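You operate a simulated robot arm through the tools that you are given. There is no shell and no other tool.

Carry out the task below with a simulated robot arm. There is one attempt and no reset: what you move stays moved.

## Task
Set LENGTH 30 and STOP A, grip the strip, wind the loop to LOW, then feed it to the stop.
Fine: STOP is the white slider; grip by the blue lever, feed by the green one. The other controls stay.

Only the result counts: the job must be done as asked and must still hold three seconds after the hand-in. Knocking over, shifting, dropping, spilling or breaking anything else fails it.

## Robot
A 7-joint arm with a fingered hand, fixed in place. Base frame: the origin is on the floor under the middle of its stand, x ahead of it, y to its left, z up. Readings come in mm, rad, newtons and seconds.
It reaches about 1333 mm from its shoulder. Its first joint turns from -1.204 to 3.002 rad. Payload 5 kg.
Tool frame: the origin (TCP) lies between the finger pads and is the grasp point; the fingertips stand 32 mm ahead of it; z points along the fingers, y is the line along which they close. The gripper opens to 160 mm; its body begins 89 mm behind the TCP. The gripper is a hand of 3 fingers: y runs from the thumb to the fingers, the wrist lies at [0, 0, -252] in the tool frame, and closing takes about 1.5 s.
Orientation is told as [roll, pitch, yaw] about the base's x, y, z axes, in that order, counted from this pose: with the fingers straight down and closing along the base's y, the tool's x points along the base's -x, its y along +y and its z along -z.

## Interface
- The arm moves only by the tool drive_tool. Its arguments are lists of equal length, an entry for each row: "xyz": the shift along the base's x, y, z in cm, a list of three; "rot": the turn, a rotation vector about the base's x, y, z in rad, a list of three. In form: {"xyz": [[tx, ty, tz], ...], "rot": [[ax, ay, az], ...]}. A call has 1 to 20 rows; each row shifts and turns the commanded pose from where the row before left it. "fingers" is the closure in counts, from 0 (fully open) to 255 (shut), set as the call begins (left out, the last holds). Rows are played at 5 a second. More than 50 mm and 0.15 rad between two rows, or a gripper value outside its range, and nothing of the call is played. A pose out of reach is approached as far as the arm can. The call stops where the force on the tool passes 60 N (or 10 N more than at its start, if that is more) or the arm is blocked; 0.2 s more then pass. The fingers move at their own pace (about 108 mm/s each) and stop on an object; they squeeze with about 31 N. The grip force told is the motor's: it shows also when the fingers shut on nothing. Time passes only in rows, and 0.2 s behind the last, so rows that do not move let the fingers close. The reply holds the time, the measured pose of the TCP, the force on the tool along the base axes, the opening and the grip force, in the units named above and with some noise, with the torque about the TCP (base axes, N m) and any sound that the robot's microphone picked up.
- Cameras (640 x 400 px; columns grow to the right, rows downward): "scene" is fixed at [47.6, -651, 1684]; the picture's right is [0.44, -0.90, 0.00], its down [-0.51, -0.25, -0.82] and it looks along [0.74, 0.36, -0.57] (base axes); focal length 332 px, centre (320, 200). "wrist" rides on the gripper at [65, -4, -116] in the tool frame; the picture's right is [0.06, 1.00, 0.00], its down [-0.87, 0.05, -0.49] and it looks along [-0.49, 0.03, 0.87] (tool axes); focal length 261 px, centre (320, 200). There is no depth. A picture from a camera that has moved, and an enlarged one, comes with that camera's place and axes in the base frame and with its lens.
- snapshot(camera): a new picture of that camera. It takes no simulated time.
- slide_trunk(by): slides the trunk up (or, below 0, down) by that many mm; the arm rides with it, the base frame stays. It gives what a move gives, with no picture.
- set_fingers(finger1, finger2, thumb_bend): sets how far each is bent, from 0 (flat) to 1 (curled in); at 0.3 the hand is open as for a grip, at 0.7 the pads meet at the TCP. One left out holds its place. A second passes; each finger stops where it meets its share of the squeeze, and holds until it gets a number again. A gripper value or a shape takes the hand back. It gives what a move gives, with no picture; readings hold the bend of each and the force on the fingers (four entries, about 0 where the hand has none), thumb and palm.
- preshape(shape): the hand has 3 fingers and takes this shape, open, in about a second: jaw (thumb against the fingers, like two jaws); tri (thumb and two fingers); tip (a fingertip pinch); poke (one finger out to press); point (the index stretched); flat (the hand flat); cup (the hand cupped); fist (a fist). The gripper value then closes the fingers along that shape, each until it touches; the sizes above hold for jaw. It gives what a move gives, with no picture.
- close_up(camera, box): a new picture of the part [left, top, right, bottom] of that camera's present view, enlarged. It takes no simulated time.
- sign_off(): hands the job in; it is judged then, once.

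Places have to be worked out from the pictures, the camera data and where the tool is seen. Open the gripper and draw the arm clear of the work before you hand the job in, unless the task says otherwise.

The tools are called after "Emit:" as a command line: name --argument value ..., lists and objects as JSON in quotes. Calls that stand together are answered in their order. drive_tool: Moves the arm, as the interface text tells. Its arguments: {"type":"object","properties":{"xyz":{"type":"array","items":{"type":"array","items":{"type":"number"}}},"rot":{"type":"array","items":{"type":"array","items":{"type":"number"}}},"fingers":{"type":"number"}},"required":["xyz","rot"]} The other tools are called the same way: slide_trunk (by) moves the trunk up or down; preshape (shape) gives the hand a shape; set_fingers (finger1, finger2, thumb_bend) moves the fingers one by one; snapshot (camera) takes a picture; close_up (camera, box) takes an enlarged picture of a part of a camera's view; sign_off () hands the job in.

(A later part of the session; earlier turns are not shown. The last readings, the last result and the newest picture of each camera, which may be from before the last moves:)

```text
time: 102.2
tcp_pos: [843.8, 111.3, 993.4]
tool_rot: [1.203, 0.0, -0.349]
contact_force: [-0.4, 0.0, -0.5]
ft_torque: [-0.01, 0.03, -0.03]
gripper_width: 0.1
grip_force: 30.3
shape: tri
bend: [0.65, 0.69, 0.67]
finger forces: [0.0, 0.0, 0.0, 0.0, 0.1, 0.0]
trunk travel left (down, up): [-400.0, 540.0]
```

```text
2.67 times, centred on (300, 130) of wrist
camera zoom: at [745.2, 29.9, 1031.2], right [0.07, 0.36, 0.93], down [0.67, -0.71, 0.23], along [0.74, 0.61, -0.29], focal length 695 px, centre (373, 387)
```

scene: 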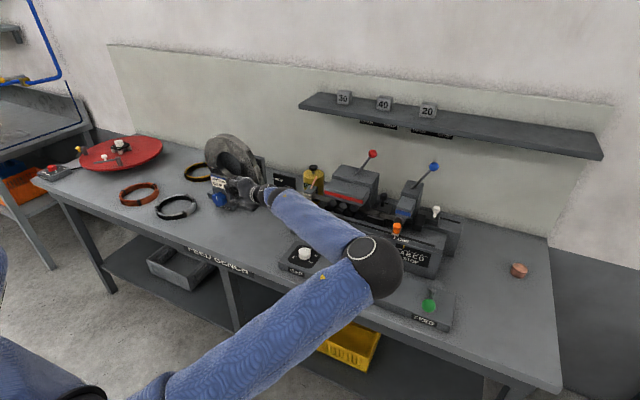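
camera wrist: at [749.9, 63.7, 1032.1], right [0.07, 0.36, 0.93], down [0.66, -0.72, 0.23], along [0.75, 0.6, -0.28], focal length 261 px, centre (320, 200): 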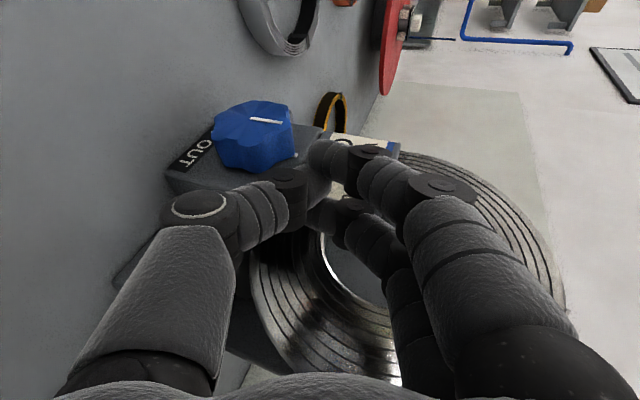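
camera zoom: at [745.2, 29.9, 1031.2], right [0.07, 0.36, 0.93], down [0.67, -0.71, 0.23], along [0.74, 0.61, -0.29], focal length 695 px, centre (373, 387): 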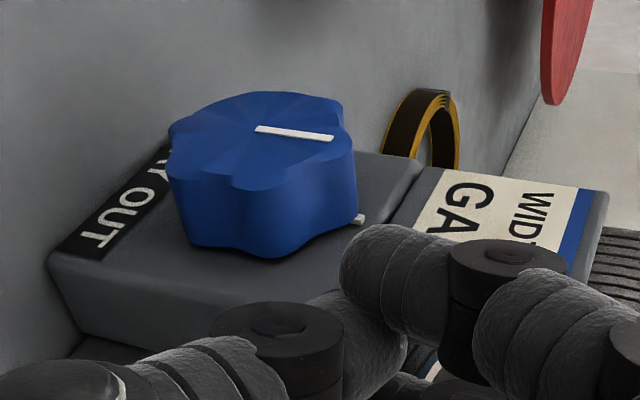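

Nothing moved. I roll the hand by +0.7 rad about its own axis, so the thumb and one finger form the underside and the knuckles are farther from bench and plate.

Emit:
drive_tool --xyz '[[0, -0.5, 0], [0, -0.5, 0], [0, 0, 0], [0, 0, 0], [0, 0, 0]]' --rot '[[0.0447, 0.1225, -0.0507], [0.0447, 0.1225, -0.0507], [0.0447, 0.1225, -0.0507], [0.0447, 0.1225, -0.0507], [0.0447, 0.1225, -0.0507]]'

Emit:
snapshot --camera "wrist"

Emit:
close_up --camera "scene" --box '[195, 150, 335, 235]'

```text
time: 103.4
tcp_pos: [845.3, 102.0, 993.8]
tool_rot: [1.101, 0.646, -0.646]
contact_force: [-0.4, -1.0, -0.5]
ft_torque: [-0.04, 0.03, -0.01]
gripper_width: 0.4
grip_force: 31.4
shape: tri
bend: [0.65, 0.69, 0.67]
finger forces: [0.0, 0.1, 0.0, 0.0, 0.0, 0.0]
trunk travel left (down, up): [-400.0, 540.0]
```

```text
taken
camera wrist: at [763.1, 31.1, 1070.4], right [0.66, 0.07, 0.75], down [0.43, -0.85, -0.31], along [0.61, 0.53, -0.59], focal length 261 px, centre (320, 200)
```

wrist: 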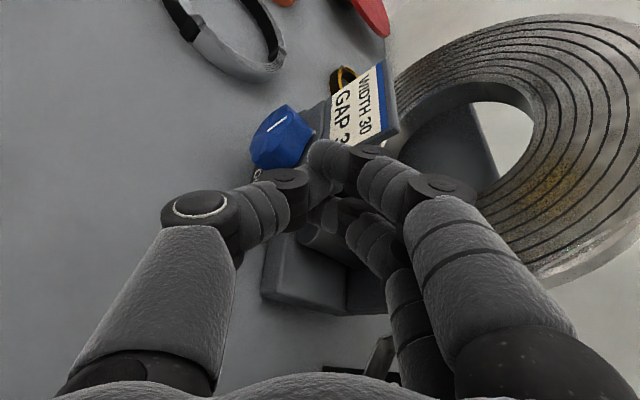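

```text
4.57 times, centred on (265, 192) of scene
camera zoom: at [47.6, -651.0, 1684.0], right [0.44, -0.9, 0.0], down [-0.51, -0.25, -0.82], along [0.74, 0.36, -0.57], focal length 1516 px, centre (571, 234)
```

zoom: 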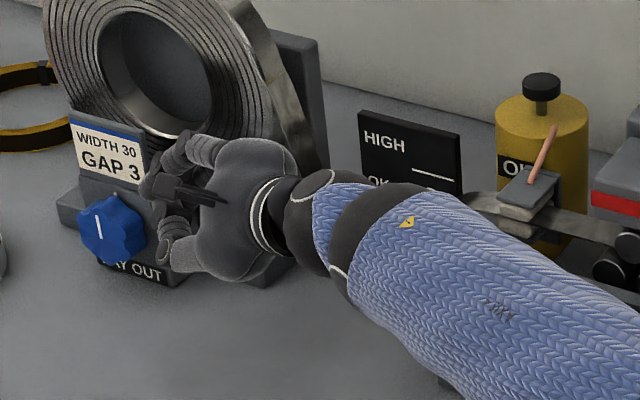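

Now the plate is clear. I move left over the knob's upper right side (x kept a bit smaller).

Emit:
drive_tool --xyz '[[-0.4, 1.5, 0], [0, 1.5, 0], [0, 1.5, 0], [0, 1, 0]]' --rot '[[0, 0, 0], [0, 0, 0], [0, 0, 0], [0, 0, 0]]'

Emit:
snapshot --camera "wrist"

Emit:
close_up --camera "scene" --box '[195, 150, 335, 235]'

```text
time: 104.4
tcp_pos: [840.6, 157.0, 994.3]
tool_rot: [1.103, 0.643, -0.645]
contact_force: [-1.1, -1.8, -0.3]
ft_torque: [-0.06, -0.01, 0.01]
gripper_width: 0.0
grip_force: 30.7
shape: tri
bend: [0.65, 0.69, 0.67]
finger forces: [0.1, 1.2, 0.1, 0.0, 0.1, 0.1]
trunk travel left (down, up): [-400.0, 540.0]
```

```text
taken
camera wrist: at [758.5, 85.3, 1071.3], right [0.66, 0.07, 0.75], down [0.43, -0.85, -0.31], along [0.61, 0.53, -0.59], focal length 261 px, centre (320, 200)
```

wrist: 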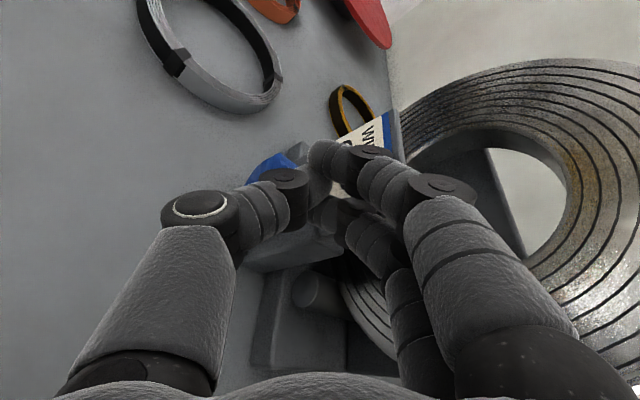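

```text
4.57 times, centred on (265, 192) of scene
camera zoom: at [47.6, -651.0, 1684.0], right [0.44, -0.9, 0.0], down [-0.51, -0.25, -0.82], along [0.74, 0.36, -0.57], focal length 1516 px, centre (571, 234)
```

zoom: 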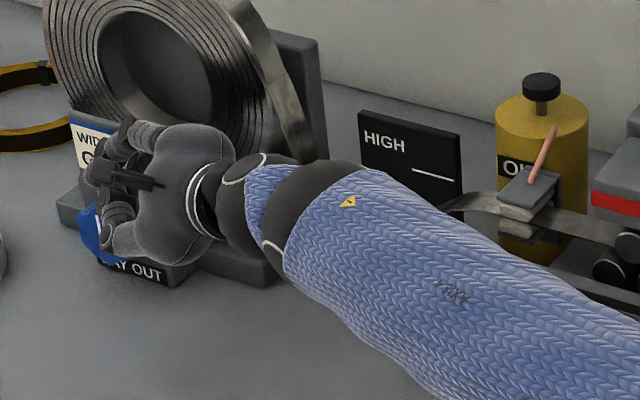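

In position above the knob's right side. I push downward about 4 cm in small steps to turn the knob clockwise.

Emit:
drive_tool --xyz '[[-0.2, 0, -0.6], [0, 0, -0.7], [0, 0, -0.7], [0, 0, -0.7], [0, 0, -0.7], [0, 0, -0.7]]' --rot '[[0, 0, 0], [0, 0, 0], [0, 0, 0], [0, 0, 0], [0, 0, 0], [0, 0, 0]]'

Emit:
snapshot --camera "wrist"

Emit:
close_up --camera "scene" --box '[195, 150, 335, 235]'

```text
time: 105.8
tcp_pos: [834.2, 149.9, 956.4]
tool_rot: [1.102, 0.643, -0.645]
contact_force: [0.8, 0.4, 0.4]
ft_torque: [0.0, 0.03, -0.01]
gripper_width: 0.0
grip_force: 31.1
shape: tri
bend: [0.65, 0.69, 0.67]
finger forces: [0.1, 0.0, 0.0, 0.0, 0.0, 0.0]
out of reach, approached as far as the arm can: row 3, 5
trunk travel left (down, up): [-400.0, 540.0]
```

```text
taken
camera wrist: at [752.7, 78.5, 1032.6], right [0.66, 0.07, 0.75], down [0.44, -0.85, -0.31], along [0.61, 0.53, -0.59], focal length 261 px, centre (320, 200)
```

wrist: 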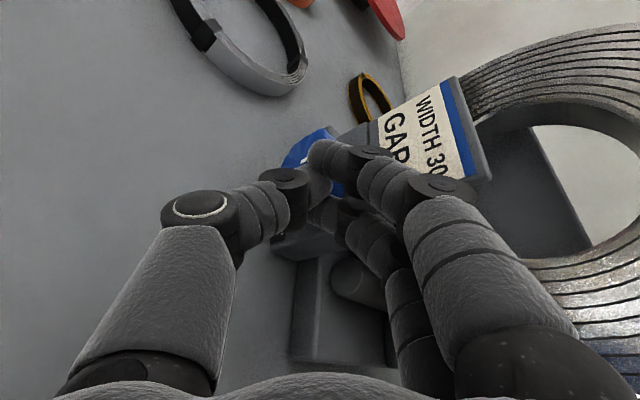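

```text
4.57 times, centred on (265, 192) of scene
camera zoom: at [47.6, -651.0, 1684.0], right [0.44, -0.9, 0.0], down [-0.51, -0.25, -0.82], along [0.74, 0.36, -0.57], focal length 1516 px, centre (571, 234)
```

zoom: 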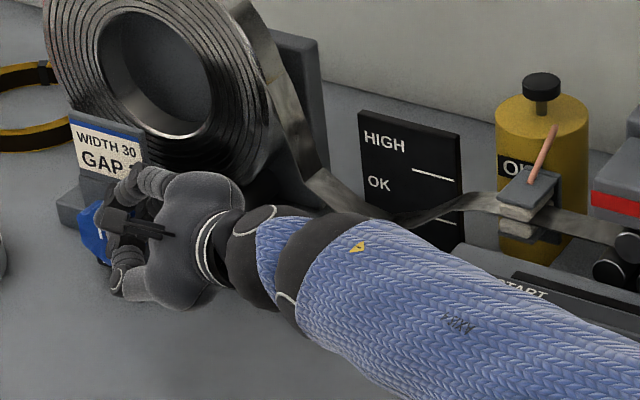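

No resistance was felt; the hand drifted a bit toward the robot and right. I withdraw to the right to see the knob's pointer.

Emit:
drive_tool --xyz '[[0, -2, 0], [0, -3, 1]]' --rot '[[0, 0, 0], [0, 0, 0]]'

Emit:
snapshot --camera "wrist"

Emit:
close_up --camera "scene" --box '[195, 150, 335, 235]'

```text
time: 106.4
tcp_pos: [834.5, 100.0, 965.9]
tool_rot: [1.105, 0.645, -0.644]
contact_force: [-0.4, -0.1, -0.3]
ft_torque: [-0.03, 0.0, 0.01]
gripper_width: 0.2
grip_force: 31.0
shape: tri
bend: [0.65, 0.69, 0.67]
finger forces: [0.0, 0.0, 0.0, 0.0, 0.0, 0.0]
trunk travel left (down, up): [-400.0, 540.0]
```

```text
taken
camera wrist: at [752.8, 29.4, 1043.3], right [0.66, 0.07, 0.75], down [0.44, -0.85, -0.31], along [0.61, 0.53, -0.59], focal length 261 px, centre (320, 200)
```

wrist: 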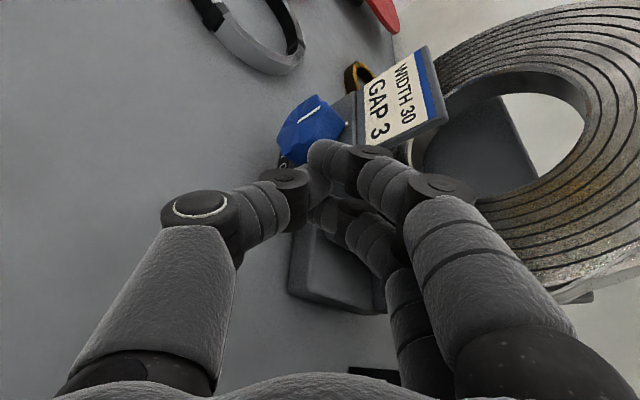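

```text
4.57 times, centred on (265, 192) of scene
camera zoom: at [47.6, -651.0, 1684.0], right [0.44, -0.9, 0.0], down [-0.51, -0.25, -0.82], along [0.74, 0.36, -0.57], focal length 1516 px, centre (571, 234)
```

zoom: 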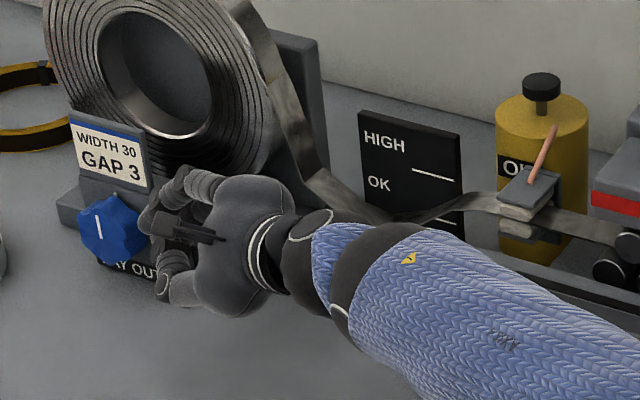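

The pointer hasn't moved – at lower height the arm was pulled away from the knob. I'll make the downward stroke with the trunk instead: go back to (842,157,994), then slide down in small steps.

Emit:
drive_tool --xyz '[[0.5, 0, 2.8], [0.4, 2, 0], [0, 2, 0], [0, 1.7, 0]]' --rot '[[0, 0, 0], [0, 0, 0], [0, 0, 0], [0, 0, 0]]'

Emit:
slide_trunk --by -20

Emit:
close_up --camera "scene" --box '[195, 150, 335, 235]'

Emit:
snapshot --camera "wrist"

```text
time: 107.4
tcp_pos: [842.9, 154.8, 996.3]
tool_rot: [1.102, 0.645, -0.646]
contact_force: [-2.1, -3.7, 0.0]
ft_torque: [0.0, 0.04, -0.12]
gripper_width: 0.0
grip_force: 30.9
shape: tri
bend: [0.65, 0.69, 0.67]
finger forces: [0.0, 4.5, 0.0, 0.1, 0.0, 0.1]
trunk travel left (down, up): [-400.0, 540.0]
```

```text
time: 108.1
tcp_pos: [843.7, 155.8, 974.7]
tool_rot: [1.103, 0.644, -0.645]
contact_force: [-5.5, -6.0, -1.6]
ft_torque: [-0.02, 0.01, -0.16]
gripper_width: 0.1
grip_force: 30.9
shape: tri
bend: [0.65, 0.69, 0.67]
finger forces: [0.0, 8.3, 0.1, 0.0, 0.0, 0.0]
trunk travel left (down, up): [-380.0, 560.0]
```

```text
4.57 times, centred on (265, 192) of scene
camera zoom: at [47.6, -651.0, 1684.0], right [0.44, -0.9, 0.0], down [-0.51, -0.25, -0.82], along [0.74, 0.36, -0.57], focal length 1516 px, centre (571, 234)
```

zoom: 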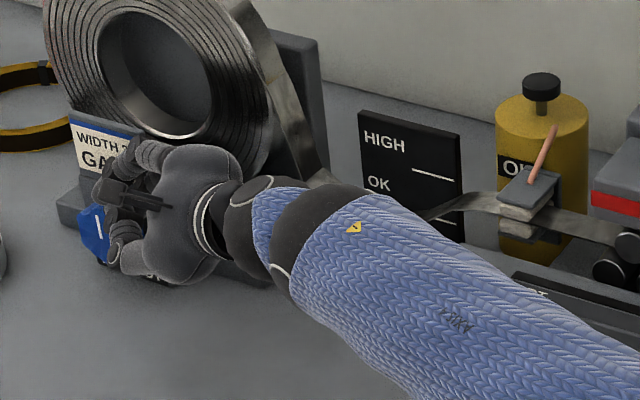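

```text
taken
camera wrist: at [761.2, 83.7, 1051.7], right [0.66, 0.07, 0.75], down [0.43, -0.85, -0.31], along [0.61, 0.53, -0.59], focal length 261 px, centre (320, 200)
```

wrist: 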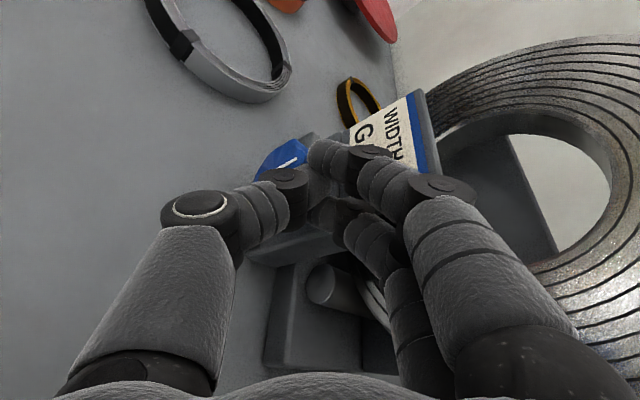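

Finger 2 lightly rubs the housing front (8 N). I shift 6 mm toward the robot and continue the stroke with the trunk.

Emit:
drive_tool --xyz '[[-0.3, 0, 0], [-0.3, 0, 0]]' --rot '[[0, 0, 0], [0, 0, 0]]'

Emit:
slide_trunk --by -15

Emit:
close_up --camera "scene" --box '[195, 165, 255, 220]'

Emit:
close_up --camera "wrist" --box '[220, 100, 420, 240]'

```text
time: 108.7
tcp_pos: [837.3, 156.1, 973.7]
tool_rot: [1.105, 0.645, -0.647]
contact_force: [-0.1, 0.3, 0.2]
ft_torque: [-0.02, -0.03, 0.03]
gripper_width: 0.0
grip_force: 31.2
shape: tri
bend: [0.65, 0.68, 0.67]
finger forces: [0.1, 0.1, 0.0, 0.1, 0.0, 0.1]
trunk travel left (down, up): [-380.0, 560.0]
```

```text
time: 109.3
tcp_pos: [838.3, 154.9, 959.7]
tool_rot: [1.107, 0.643, -0.647]
contact_force: [-0.9, -11.7, 8.7]
ft_torque: [0.07, -0.08, -0.05]
gripper_width: 0.2
grip_force: 31.0
shape: tri
bend: [0.65, 0.68, 0.67]
finger forces: [0.0, 0.1, 0.1, 0.0, 0.0, 0.1]
trunk travel left (down, up): [-365.0, 575.0]
```

```text
7.27 times, centred on (225, 192) of scene
camera zoom: at [47.6, -651.0, 1684.0], right [0.44, -0.9, 0.0], down [-0.51, -0.25, -0.82], along [0.74, 0.36, -0.57], focal length 2412 px, centre (1011, 254)
```

zoom: 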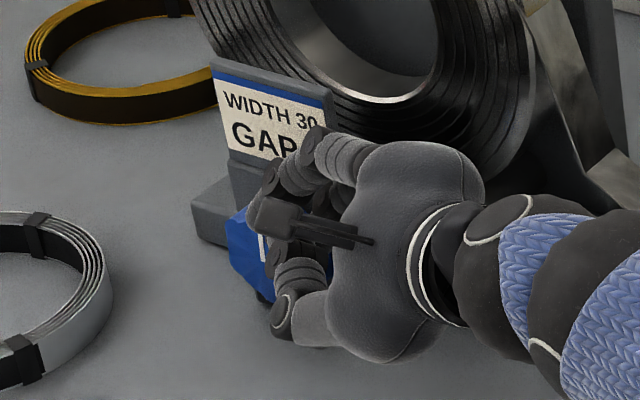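

```text
2.86 times, centred on (320, 170) of wrist
camera zoom: at [755.0, 83.3, 1037.8], right [0.66, 0.06, 0.75], down [0.43, -0.85, -0.31], along [0.62, 0.53, -0.58], focal length 745 px, centre (320, 286)
```

zoom: 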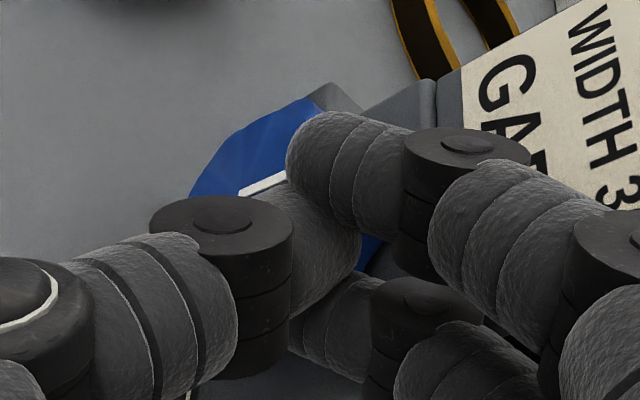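

Now there is real contact with the knob (−12 N in y, +9 N in z). I continue the downward stroke.

Emit:
slide_trunk --by -15

Emit:
close_up --camera "wrist" --box '[220, 100, 420, 240]'

Emit:
close_up --camera "scene" --box '[195, 150, 335, 235]'

```text
time: 109.9
tcp_pos: [837.4, 152.6, 949.8]
tool_rot: [1.114, 0.643, -0.642]
contact_force: [-9.2, -45.9, 31.9]
ft_torque: [0.29, -0.28, -0.25]
gripper_width: 0.1
grip_force: 31.0
shape: tri
bend: [0.65, 0.71, 0.72]
finger forces: [0.0, 0.3, 0.0, 0.1, 90.8, 0.0]
trunk travel left (down, up): [-350.0, 590.0]
```

```text
2.86 times, centred on (320, 170) of wrist
camera zoom: at [754.1, 80.8, 1025.9], right [0.65, 0.06, 0.75], down [0.43, -0.85, -0.31], along [0.62, 0.53, -0.58], focal length 745 px, centre (320, 286)
```

zoom: 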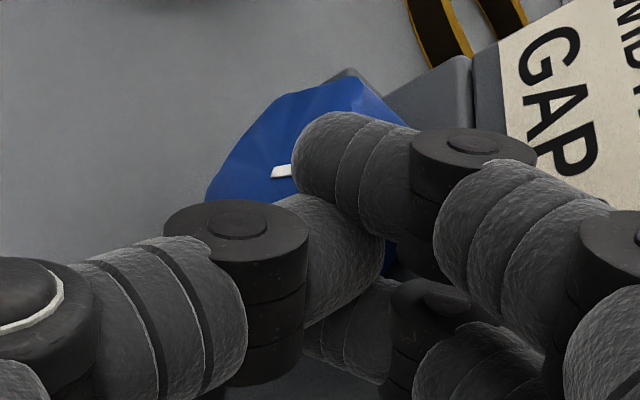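

```text
4.57 times, centred on (265, 192) of scene
camera zoom: at [47.6, -651.0, 1684.0], right [0.44, -0.9, 0.0], down [-0.51, -0.25, -0.82], along [0.74, 0.36, -0.57], focal length 1516 px, centre (571, 234)
```

zoom: 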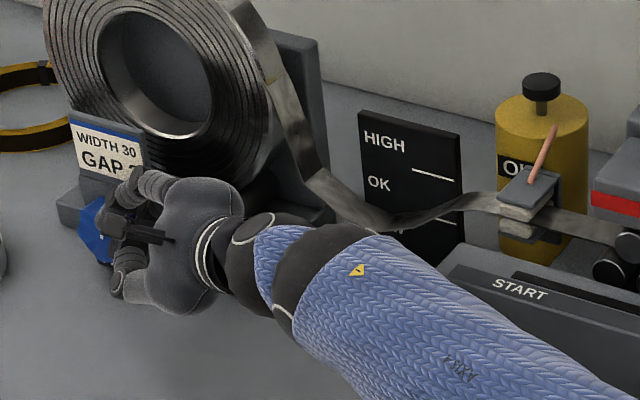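

Strong radial force (56 N), thumb pressed, and the knob did not obviously turn. I relieve by sliding up and back off to read the pointer.

Emit:
slide_trunk --by 15

Emit:
drive_tool --xyz '[[0, -2, 0], [0, -2, 0]]' --rot '[[0, 0, 0], [0, 0, 0]]'

Emit:
close_up --camera "wrist" --box '[220, 60, 420, 200]'

Emit:
close_up --camera "scene" --box '[195, 150, 335, 235]'

```text
time: 110.6
tcp_pos: [836.8, 157.9, 958.2]
tool_rot: [1.106, 0.644, -0.643]
contact_force: [4.2, -9.4, 10.9]
ft_torque: [0.11, -0.23, -0.27]
gripper_width: 0.0
grip_force: 31.4
shape: tri
bend: [0.65, 0.7, 0.68]
finger forces: [0.0, 0.0, 0.0, 0.0, 0.1, 0.0]
trunk travel left (down, up): [-365.0, 575.0]
```

```text
time: 111.2
tcp_pos: [838.6, 120.1, 956.8]
tool_rot: [1.103, 0.644, -0.645]
contact_force: [0.6, 0.1, 1.0]
ft_torque: [0.01, 0.01, -0.02]
gripper_width: 0.1
grip_force: 31.1
shape: tri
bend: [0.65, 0.7, 0.68]
finger forces: [0.0, 0.0, 0.0, 0.0, 0.1, 0.0]
trunk travel left (down, up): [-365.0, 575.0]
```

```text
2.86 times, centred on (320, 130) of wrist
camera zoom: at [755.7, 46.8, 1034.4], right [0.66, 0.07, 0.75], down [0.44, -0.85, -0.31], along [0.61, 0.53, -0.59], focal length 745 px, centre (320, 400)
```

zoom: 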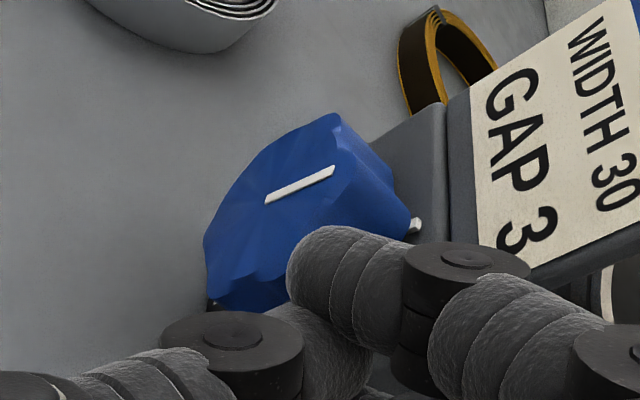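

```text
4.57 times, centred on (265, 192) of scene
camera zoom: at [47.6, -651.0, 1684.0], right [0.44, -0.9, 0.0], down [-0.51, -0.25, -0.82], along [0.74, 0.36, -0.57], focal length 1516 px, centre (571, 234)
```

zoom: 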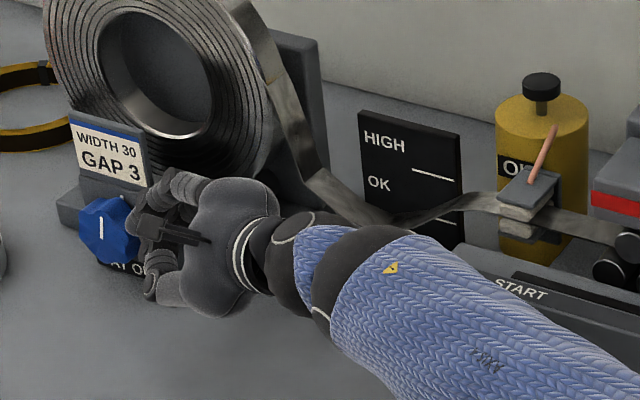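

The pointer turned about 5° clockwise, so the knob does turn but needs a tangential push. I'll press against its rightmost side first (light inward force) and then slide down past it with the trunk.

Emit:
drive_tool --xyz '[[0.2, 1, -0.3], [0.1, 1, 0], [0, 0.5, 0], [0, 0.5, 0]]' --rot '[[0, 0, 0], [0, 0, 0], [0, 0, 0], [0, 0, 0]]'

```text
time: 112.2
tcp_pos: [840.0, 146.4, 955.8]
tool_rot: [1.104, 0.644, -0.645]
contact_force: [0.4, 0.3, -1.5]
ft_torque: [0.0, 0.01, -0.01]
gripper_width: 0.0
grip_force: 31.5
shape: tri
bend: [0.65, 0.7, 0.68]
finger forces: [0.0, 0.0, 0.0, 0.0, 0.1, 0.0]
trunk travel left (down, up): [-365.0, 575.0]
```

No contact yet; I go on in 3–4 mm steps.

Emit:
drive_tool --xyz '[[0, 0.35, 0], [0, 0.35, 0]]' --rot '[[0, 0, 0], [0, 0, 0]]'

Emit:
slide_trunk --by -8

```text
time: 112.8
tcp_pos: [840.5, 152.4, 956.6]
tool_rot: [1.105, 0.645, -0.645]
contact_force: [-8.3, -12.8, -0.3]
ft_torque: [0.08, -0.03, -0.34]
gripper_width: 0.0
grip_force: 31.3
shape: tri
bend: [0.65, 0.69, 0.68]
finger forces: [0.0, 11.6, 0.0, 0.0, 0.1, 0.0]
trunk travel left (down, up): [-365.0, 575.0]
```

```text
time: 113.3
tcp_pos: [840.0, 152.7, 953.5]
tool_rot: [1.111, 0.644, -0.641]
contact_force: [-14.4, -27.1, 22.8]
ft_torque: [0.21, -0.38, -0.26]
gripper_width: 0.1
grip_force: 31.2
shape: tri
bend: [0.65, 0.7, 0.68]
finger forces: [0.0, 10.8, 0.1, 0.0, 0.0, 0.1]
trunk travel left (down, up): [-357.0, 583.0]
```

Force rises (23 N up, 27 N sideways) without the knob giving way; I look at where the fingers touch.

Emit:
close_up --camera "wrist" --box '[230, 80, 400, 220]'

Emit:
close_up --camera "scene" --box '[200, 165, 270, 215]'

```text
2.86 times, centred on (315, 150) of wrist
camera zoom: at [756.5, 81.0, 1029.7], right [0.65, 0.06, 0.75], down [0.44, -0.85, -0.31], along [0.62, 0.53, -0.58], focal length 745 px, centre (334, 343)
```

zoom: 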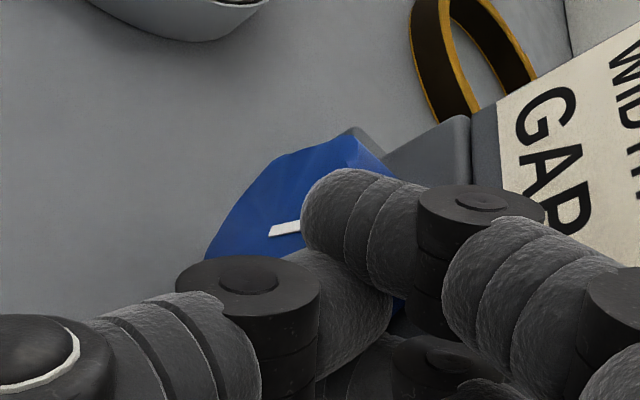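

```text
8.00 times, centred on (235, 190) of scene
camera zoom: at [47.6, -651.0, 1684.0], right [0.44, -0.9, 0.0], down [-0.51, -0.25, -0.82], along [0.74, 0.36, -0.57], focal length 2654 px, centre (1000, 280)
```

zoom: 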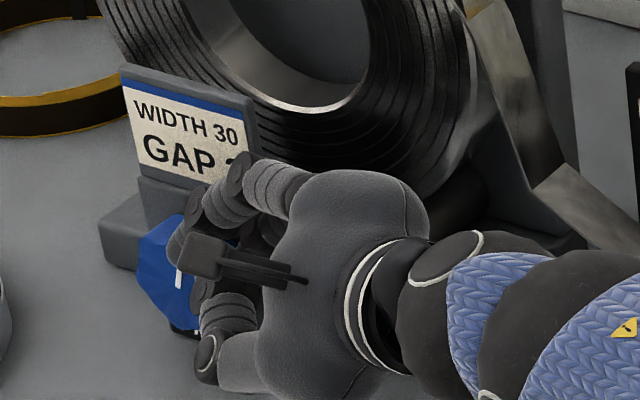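

The finger is still too high on the knob (radial contact). I back off to the right, lower 12 mm, and press in at the 3-o'clock side instead.

Emit:
drive_tool --xyz '[[0, -1.5, 0], [0, -1.5, 0]]' --rot '[[0, 0, 0], [0, 0, 0]]'

Emit:
slide_trunk --by -12

Emit:
drive_tool --xyz '[[0, 0.6, 0], [0, 0.4, 0], [0, 0.3, 0], [0, 0.3, 0]]' --rot '[[0, 0, 0], [0, 0, 0], [0, 0, 0], [0, 0, 0]]'

```text
time: 113.9
tcp_pos: [840.3, 126.7, 945.8]
tool_rot: [1.103, 0.645, -0.646]
contact_force: [0.5, -0.6, -0.6]
ft_torque: [0.0, 0.02, 0.03]
gripper_width: 0.0
grip_force: 31.2
shape: tri
bend: [0.65, 0.69, 0.68]
finger forces: [0.1, 0.0, 0.0, 0.0, 0.0, 0.1]
trunk travel left (down, up): [-357.0, 583.0]
```

```text
time: 114.5
tcp_pos: [840.7, 125.1, 934.4]
tool_rot: [1.106, 0.644, -0.645]
contact_force: [-0.4, 0.4, 0.5]
ft_torque: [0.02, 0.02, -0.02]
gripper_width: 0.0
grip_force: 30.9
shape: tri
bend: [0.65, 0.69, 0.68]
finger forces: [0.0, 0.1, 0.0, 0.0, 0.0, 0.1]
trunk travel left (down, up): [-345.0, 595.0]
```

```text
time: 115.5
tcp_pos: [840.4, 141.7, 935.9]
tool_rot: [1.106, 0.643, -0.647]
contact_force: [0.3, -0.9, -0.3]
ft_torque: [-0.02, 0.02, 0.02]
gripper_width: 0.0
grip_force: 30.8
shape: tri
bend: [0.65, 0.69, 0.68]
finger forces: [0.0, 0.0, 0.0, 0.0, 0.1, 0.0]
trunk travel left (down, up): [-345.0, 595.0]
```

Tip is now at knob-centre height without contact; I press in further in small steps.

Emit:
drive_tool --xyz '[[0, 0.3, 0], [0, 0.3, 0], [0, 0.3, 0]]' --rot '[[0, 0, 0], [0, 0, 0], [0, 0, 0]]'

Emit:
close_up --camera "wrist" --box '[230, 60, 400, 200]'

```text
time: 116.5
tcp_pos: [839.1, 146.7, 941.7]
tool_rot: [1.112, 0.646, -0.642]
contact_force: [-28.7, -60.1, 18.8]
ft_torque: [-0.05, 0.1, 0.32]
gripper_width: 0.2
grip_force: 31.2
shape: tri
bend: [0.65, 0.7, 0.71]
finger forces: [0.0, 0.0, 0.0, 0.0, 118.4, 0.0]
trunk travel left (down, up): [-345.0, 595.0]
stopped in row 3: the force on the tool passed its limit at 62 N (the readings are from after the stop); the commanded pose is now the measured one
```

```text
2.86 times, centred on (315, 130) of wrist
camera zoom: at [756.6, 74.6, 1017.4], right [0.66, 0.06, 0.75], down [0.43, -0.85, -0.31], along [0.62, 0.53, -0.58], focal length 745 px, centre (334, 400)
```

zoom: 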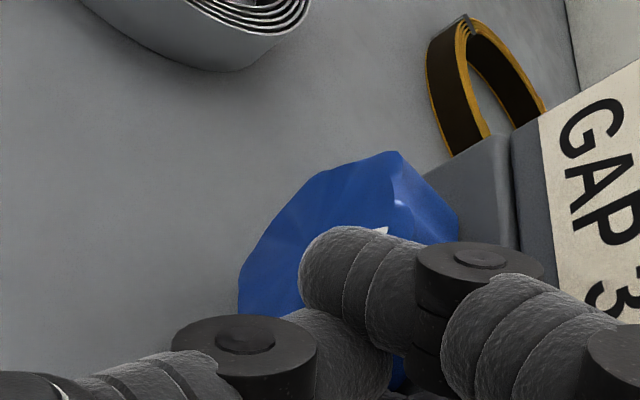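

Firm contact of the thumb with the knob's right side (62 N). I relax to a lighter push and then slide down to try turning it.

Emit:
drive_tool --xyz '[[0, -0.2, 0]]' --rot '[[0, 0, 0]]'

Emit:
slide_trunk --by -10

Emit:
close_up --camera "wrist" --box '[230, 60, 400, 200]'

```text
time: 116.9
tcp_pos: [838.8, 146.5, 939.9]
tool_rot: [1.111, 0.645, -0.64]
contact_force: [-20.6, -49.3, 18.6]
ft_torque: [0.02, 0.05, 0.24]
gripper_width: 0.1
grip_force: 30.3
shape: tri
bend: [0.65, 0.7, 0.72]
finger forces: [0.1, 0.0, 0.0, 0.0, 105.0, 0.0]
trunk travel left (down, up): [-345.0, 595.0]
```

```text
time: 117.5
tcp_pos: [839.0, 150.4, 923.6]
tool_rot: [1.102, 0.646, -0.645]
contact_force: [-23.3, -27.5, -12.2]
ft_torque: [-0.6, 0.18, 0.38]
gripper_width: 0.1
grip_force: 31.1
shape: tri
bend: [0.65, 0.69, 0.69]
finger forces: [0.0, 0.0, 0.1, 0.0, 0.1, 0.0]
trunk travel left (down, up): [-335.0, 605.0]
```

```text
2.86 times, centred on (315, 130) of wrist
camera zoom: at [757.1, 78.1, 1001.1], right [0.66, 0.07, 0.75], down [0.44, -0.85, -0.31], along [0.61, 0.53, -0.59], focal length 745 px, centre (334, 400)
```

zoom: 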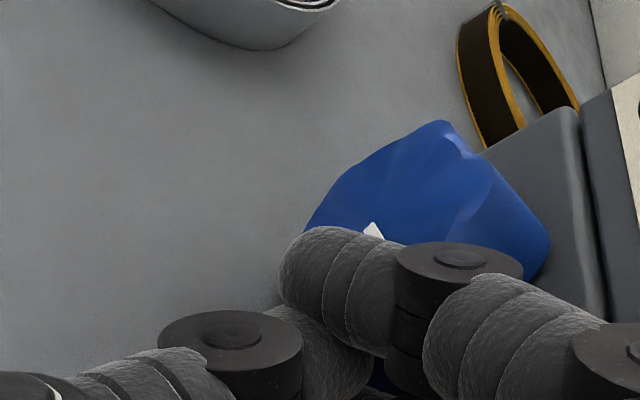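

The hand snapped past the right side. I back off to read the pointer.

Emit:
drive_tool --xyz '[[0, -1.5, 0], [0, -2, 0]]' --rot '[[0, 0, 0], [0, 0, 0]]'

Emit:
close_up --camera "wrist" --box '[230, 40, 420, 180]'

Emit:
close_up --camera "scene" --box '[195, 150, 335, 235]'

```text
time: 118.1
tcp_pos: [840.8, 116.8, 928.0]
tool_rot: [1.106, 0.644, -0.643]
contact_force: [0.3, 0.2, -0.6]
ft_torque: [-0.01, 0.01, 0.01]
gripper_width: 0.2
grip_force: 30.9
shape: tri
bend: [0.64, 0.68, 0.68]
finger forces: [0.0, 0.0, 0.1, 0.0, 0.0, 0.1]
trunk travel left (down, up): [-335.0, 605.0]
```

```text
2.86 times, centred on (325, 110) of wrist
camera zoom: at [758.9, 45.1, 1004.7], right [0.66, 0.07, 0.75], down [0.44, -0.85, -0.31], along [0.61, 0.53, -0.58], focal length 745 px, centre (306, 457)
```

zoom: 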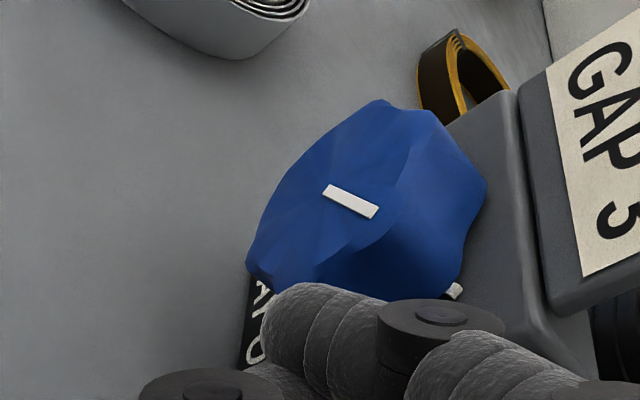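

```text
4.57 times, centred on (265, 192) of scene
camera zoom: at [47.6, -651.0, 1684.0], right [0.44, -0.9, 0.0], down [-0.51, -0.25, -0.82], along [0.74, 0.36, -0.57], focal length 1516 px, centre (571, 234)
```

zoom: 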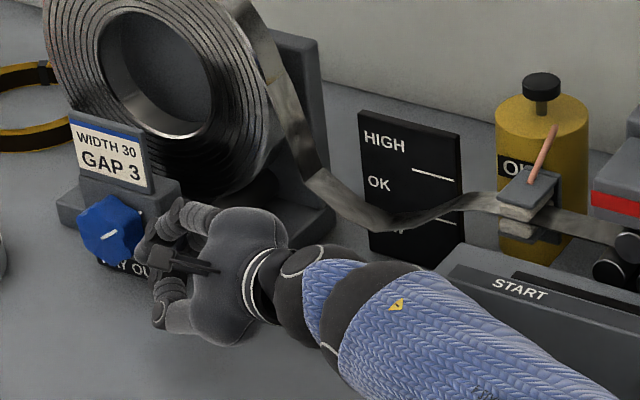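

The pointer has turned to about 38° clockwise – this works. I zoom on the loop to see which way it moved.

Emit:
close_up --camera "scene" --box '[255, 160, 315, 215]'

```text
7.27 times, centred on (285, 188) of scene
camera zoom: at [47.6, -651.0, 1684.0], right [0.44, -0.9, 0.0], down [-0.51, -0.25, -0.82], along [0.74, 0.36, -0.57], focal length 2412 px, centre (574, 291)
```

zoom: 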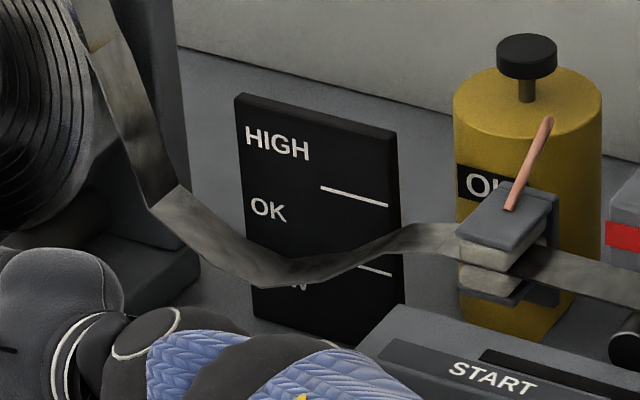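

No clear change of the loop yet. I repeat the stroke: slide up 15 mm, press in from the right, slide down 22 mm.

Emit:
slide_trunk --by 15

Emit:
drive_tool --xyz '[[0, 1, 0], [0, 1, 0], [0, 0.4, 0], [0, 0.3, 0], [0, 0.3, 0]]' --rot '[[0, 0, 0], [0, 0, 0], [0, 0, 0], [0, 0, 0], [0, 0, 0]]'

```text
time: 118.7
tcp_pos: [841.0, 115.1, 942.1]
tool_rot: [1.104, 0.646, -0.645]
contact_force: [0.0, -1.2, 0.2]
ft_torque: [-0.01, -0.01, -0.02]
gripper_width: 0.1
grip_force: 30.8
shape: tri
bend: [0.64, 0.68, 0.68]
finger forces: [0.0, 0.1, 0.0, 0.0, 0.0, 0.0]
trunk travel left (down, up): [-350.0, 590.0]
```

```text
time: 119.9
tcp_pos: [841.5, 142.8, 943.9]
tool_rot: [1.104, 0.643, -0.646]
contact_force: [-0.6, -3.1, 0.1]
ft_torque: [-0.02, 0.01, -0.01]
gripper_width: 0.1
grip_force: 30.6
shape: tri
bend: [0.64, 0.68, 0.68]
finger forces: [0.0, 0.0, 0.0, 0.0, 0.1, 0.0]
trunk travel left (down, up): [-350.0, 590.0]
```

Just touching (−3 N). I press in 4 mm more and then slide down.

Emit:
drive_tool --xyz '[[0, 0.25, 0], [0, 0.2, 0]]' --rot '[[0, 0, 0], [0, 0, 0]]'

Emit:
slide_trunk --by -12

Emit:
slide_trunk --by -10

Emit:
close_up --camera "wrist" --box '[230, 40, 420, 180]'

```text
time: 120.5
tcp_pos: [841.5, 148.2, 945.0]
tool_rot: [1.111, 0.643, -0.643]
contact_force: [-6.3, -23.1, 14.2]
ft_torque: [0.22, -0.06, -0.02]
gripper_width: 0.0
grip_force: 31.4
shape: tri
bend: [0.64, 0.69, 0.72]
finger forces: [0.1, 0.0, 0.0, 0.1, 0.0, 0.0]
trunk travel left (down, up): [-350.0, 590.0]
```

```text
time: 121.1
tcp_pos: [838.5, 149.7, 924.7]
tool_rot: [1.099, 0.647, -0.645]
contact_force: [-17.2, -24.0, -13.4]
ft_torque: [-0.6, 0.36, 0.24]
gripper_width: 0.0
grip_force: 31.1
shape: tri
bend: [0.64, 0.69, 0.69]
finger forces: [0.0, 0.0, 0.1, 0.0, 0.1, 0.0]
trunk travel left (down, up): [-338.0, 602.0]
```

```text
time: 121.7
tcp_pos: [839.5, 150.7, 922.4]
tool_rot: [1.106, 0.645, -0.641]
contact_force: [-22.9, -19.9, -4.7]
ft_torque: [-0.16, 0.17, 0.43]
gripper_width: 0.1
grip_force: 31.2
shape: tri
bend: [0.65, 0.69, 0.69]
finger forces: [0.0, 0.1, 0.0, 0.0, 0.0, 0.0]
trunk travel left (down, up): [-328.0, 612.0]
```

```text
2.86 times, centred on (325, 110) of wrist
camera zoom: at [756.6, 77.8, 999.2], right [0.66, 0.07, 0.75], down [0.44, -0.84, -0.31], along [0.61, 0.53, -0.58], focal length 745 px, centre (306, 457)
```

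zoom: 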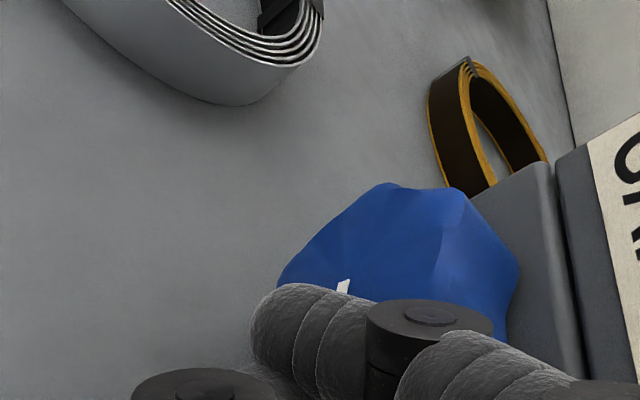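

Passed again. I back off and read the pointer and the loop.

Emit:
drive_tool --xyz '[[-0.2, -1.5, 0], [0, -2, 0]]' --rot '[[0, 0, 0], [0, 0, 0]]'

Emit:
slide_trunk --by 20

Emit:
close_up --camera "wrist" --box '[230, 40, 420, 180]'

Emit:
close_up --camera "scene" --box '[255, 160, 315, 215]'

Emit:
close_up --camera "scene" --box '[195, 150, 335, 235]'

```text
time: 122.3
tcp_pos: [839.8, 116.1, 922.9]
tool_rot: [1.106, 0.642, -0.644]
contact_force: [0.4, -0.4, 0.0]
ft_torque: [0.0, 0.03, -0.02]
gripper_width: 0.1
grip_force: 30.8
shape: tri
bend: [0.64, 0.68, 0.68]
finger forces: [0.0, 0.0, 0.0, 0.1, 0.1, 0.0]
trunk travel left (down, up): [-328.0, 612.0]
```

```text
time: 123.0
tcp_pos: [839.7, 114.6, 941.1]
tool_rot: [1.103, 0.646, -0.645]
contact_force: [1.1, -0.7, 0.2]
ft_torque: [0.04, 0.0, -0.02]
gripper_width: 0.1
grip_force: 30.8
shape: tri
bend: [0.64, 0.68, 0.68]
finger forces: [0.1, 0.0, 0.1, 0.1, 0.0, 0.1]
trunk travel left (down, up): [-348.0, 592.0]
```

```text
2.86 times, centred on (325, 110) of wrist
camera zoom: at [757.1, 42.9, 1018.7], right [0.66, 0.07, 0.75], down [0.43, -0.85, -0.31], along [0.61, 0.53, -0.59], focal length 745 px, centre (306, 457)
```

zoom: 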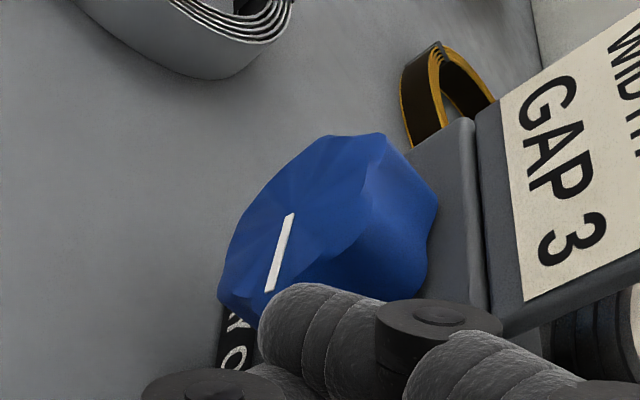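

```text
7.27 times, centred on (285, 188) of scene
camera zoom: at [47.6, -651.0, 1684.0], right [0.44, -0.9, 0.0], down [-0.51, -0.25, -0.82], along [0.74, 0.36, -0.57], focal length 2412 px, centre (574, 291)
```

zoom: 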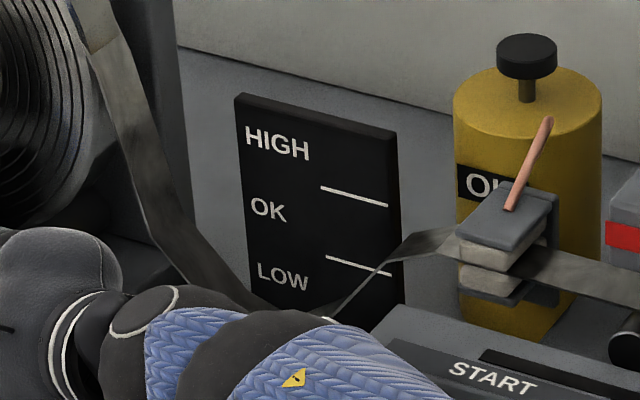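

```text
4.57 times, centred on (265, 192) of scene
camera zoom: at [47.6, -651.0, 1684.0], right [0.44, -0.9, 0.0], down [-0.51, -0.25, -0.82], along [0.74, 0.36, -0.57], focal length 1516 px, centre (571, 234)
```

zoom: 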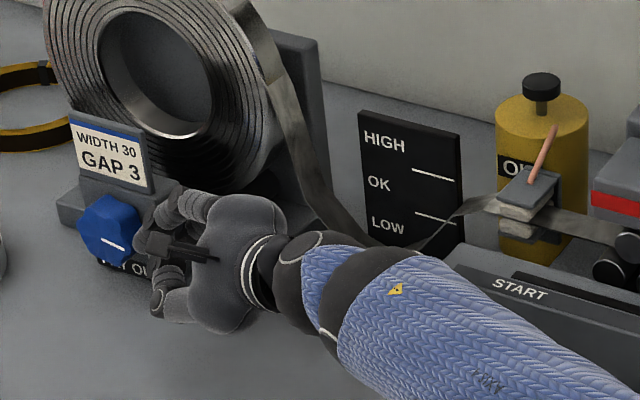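

The knob turned to about 107° and the loop has clearly dropped – "LOW" on the board is now uncovered, so clockwise is right. The arm hides the loop's bottom; I raise the trunk to get a clear look.

Emit:
drive_tool --xyz '[[-0.5, -2, 0], [-0.5, -2, 0]]' --rot '[[0, 0, 0], [0, 0, 0]]'

Emit:
slide_trunk --by 220

Emit:
snapshot --camera "scene"

Emit:
snapshot --camera "wrist"

```text
time: 123.6
tcp_pos: [828.8, 75.7, 942.5]
tool_rot: [1.104, 0.646, -0.644]
contact_force: [-0.4, 0.3, -0.1]
ft_torque: [-0.02, 0.01, 0.02]
gripper_width: 0.0
grip_force: 31.1
shape: tri
bend: [0.64, 0.68, 0.68]
finger forces: [0.1, 0.0, 0.0, 0.0, 0.0, 0.0]
trunk travel left (down, up): [-348.0, 592.0]
```

```text
time: 125.9
tcp_pos: [828.5, 74.8, 1161.4]
tool_rot: [1.106, 0.645, -0.644]
contact_force: [0.5, 0.1, 0.6]
ft_torque: [0.02, -0.01, 0.02]
gripper_width: 0.0
grip_force: 31.1
shape: tri
bend: [0.64, 0.68, 0.68]
finger forces: [0.0, 0.0, 0.1, 0.1, 0.0, 0.0]
trunk travel left (down, up): [-568.0, 372.0]
```

```text
taken
```

scene: 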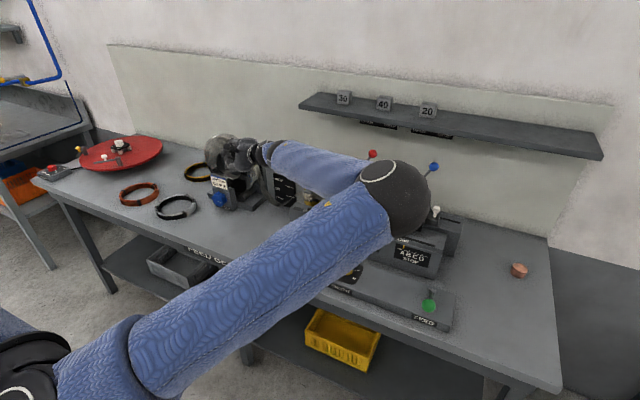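

```text
taken
camera wrist: at [746.9, 3.2, 1239.2], right [0.66, 0.07, 0.75], down [0.44, -0.85, -0.31], along [0.61, 0.53, -0.59], focal length 261 px, centre (320, 200)
```

wrist: 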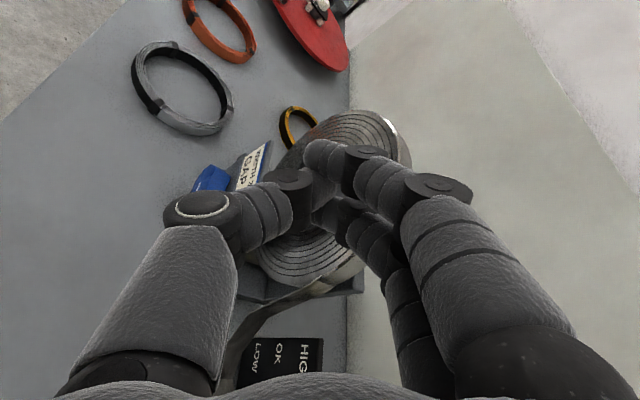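

Emit:
close_up --camera "scene" --box '[240, 160, 320, 220]'

Emit:
close_up --camera "scene" --box '[195, 165, 255, 220]'

```text
6.67 times, centred on (280, 190) of scene
camera zoom: at [47.6, -651.0, 1684.0], right [0.44, -0.9, 0.0], down [-0.51, -0.25, -0.82], along [0.74, 0.36, -0.57], focal length 2211 px, centre (587, 267)
```

zoom: 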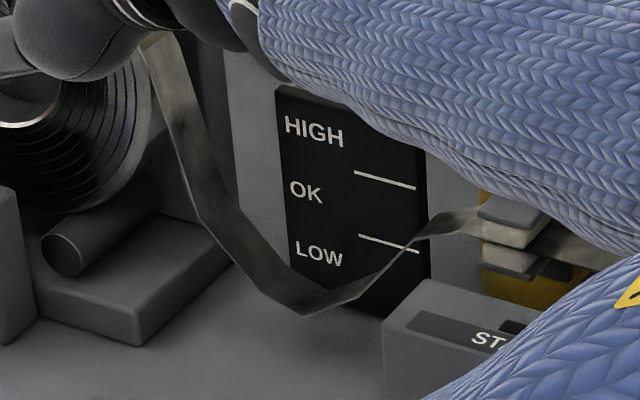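

```text
7.27 times, centred on (225, 192) of scene
camera zoom: at [47.6, -651.0, 1684.0], right [0.44, -0.9, 0.0], down [-0.51, -0.25, -0.82], along [0.74, 0.36, -0.57], focal length 2412 px, centre (1011, 254)
```

zoom: 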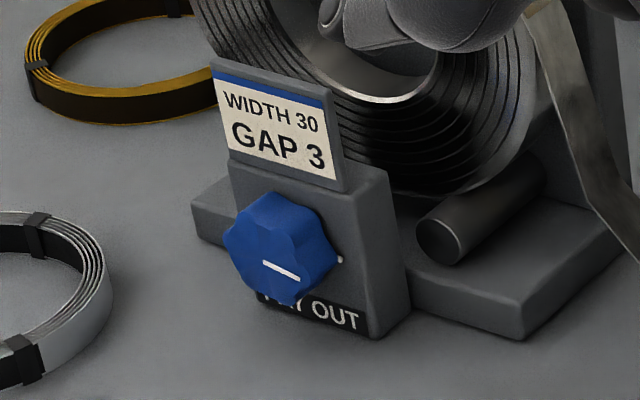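

The loop now hangs at z≈911, just below the lower line (≈920), i.e. in LOW but not far in; the LOW label's centre is ≈897. I wait two seconds to see whether it is still moving.

Emit:
drive_tool --xyz '[[0, 0, 0], [0, 0, 0], [0, 0, 0], [0, 0, 0], [0, 0, 0], [0, 0, 0], [0, 0, 0], [0, 0, 0], [0, 0, 0], [0, 0, 0]]' --rot '[[0, 0, 0], [0, 0, 0], [0, 0, 0], [0, 0, 0], [0, 0, 0], [0, 0, 0], [0, 0, 0], [0, 0, 0], [0, 0, 0], [0, 0, 0]]'

Emit:
close_up --camera "scene" --box '[240, 160, 320, 220]'

Emit:
close_up --camera "wrist" --box '[180, 140, 380, 400]'

```text
time: 128.1
tcp_pos: [828.8, 75.8, 1161.0]
tool_rot: [1.104, 0.644, -0.644]
contact_force: [-0.2, -0.8, -0.7]
ft_torque: [0.01, 0.0, 0.02]
gripper_width: 0.0
grip_force: 31.0
shape: tri
bend: [0.64, 0.68, 0.68]
finger forces: [0.1, 0.0, 0.1, 0.0, 0.0, 0.1]
trunk travel left (down, up): [-568.0, 372.0]
```

```text
6.67 times, centred on (280, 190) of scene
camera zoom: at [47.6, -651.0, 1684.0], right [0.44, -0.9, 0.0], down [-0.51, -0.25, -0.82], along [0.74, 0.36, -0.57], focal length 2211 px, centre (587, 267)
```

zoom: 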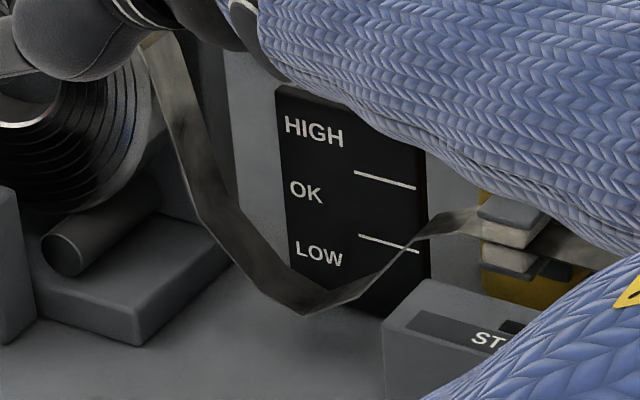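

```text
1.54 times, centred on (280, 270) of wrist
camera zoom: at [746.8, 3.3, 1239.4], right [0.66, 0.07, 0.75], down [0.44, -0.85, -0.31], along [0.61, 0.53, -0.59], focal length 401 px, centre (382, 92)
```

zoom: 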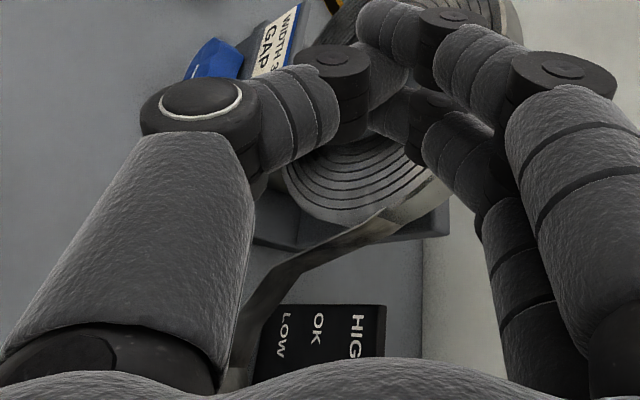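

The loop is static at ≈911. To be safely inside LOW I'll turn the knob a further ~25°: lower the trunk again and do a short, gentle stroke.

Emit:
slide_trunk --by -218

Emit:
drive_tool --xyz '[[0.6, 2, 0], [0.6, 2, 0], [0, 1.5, 0], [0, 1, 0]]' --rot '[[0, 0, 0], [0, 0, 0], [0, 0, 0], [0, 0, 0]]'

Emit:
close_up --camera "wrist" --box '[230, 40, 420, 180]'

```text
time: 130.4
tcp_pos: [830.2, 74.5, 944.2]
tool_rot: [1.104, 0.644, -0.644]
contact_force: [1.1, -0.4, 0.4]
ft_torque: [0.0, 0.0, -0.01]
gripper_width: 0.0
grip_force: 30.6
shape: tri
bend: [0.64, 0.68, 0.68]
finger forces: [0.0, 0.1, 0.1, 0.1, 0.1, 0.0]
trunk travel left (down, up): [-350.0, 590.0]
```

```text
time: 131.4
tcp_pos: [840.8, 141.7, 941.9]
tool_rot: [1.105, 0.644, -0.645]
contact_force: [-0.6, 0.4, 0.0]
ft_torque: [-0.03, -0.02, -0.02]
gripper_width: 0.0
grip_force: 31.3
shape: tri
bend: [0.64, 0.68, 0.68]
finger forces: [0.1, 0.0, 0.0, 0.1, 0.1, 0.0]
trunk travel left (down, up): [-350.0, 590.0]
```

```text
2.86 times, centred on (325, 110) of wrist
camera zoom: at [759.7, 69.9, 1020.3], right [0.66, 0.07, 0.75], down [0.44, -0.85, -0.31], along [0.61, 0.53, -0.59], focal length 745 px, centre (306, 457)
```

zoom: 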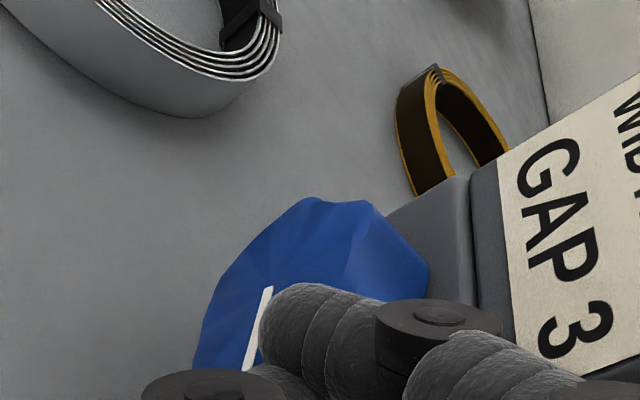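

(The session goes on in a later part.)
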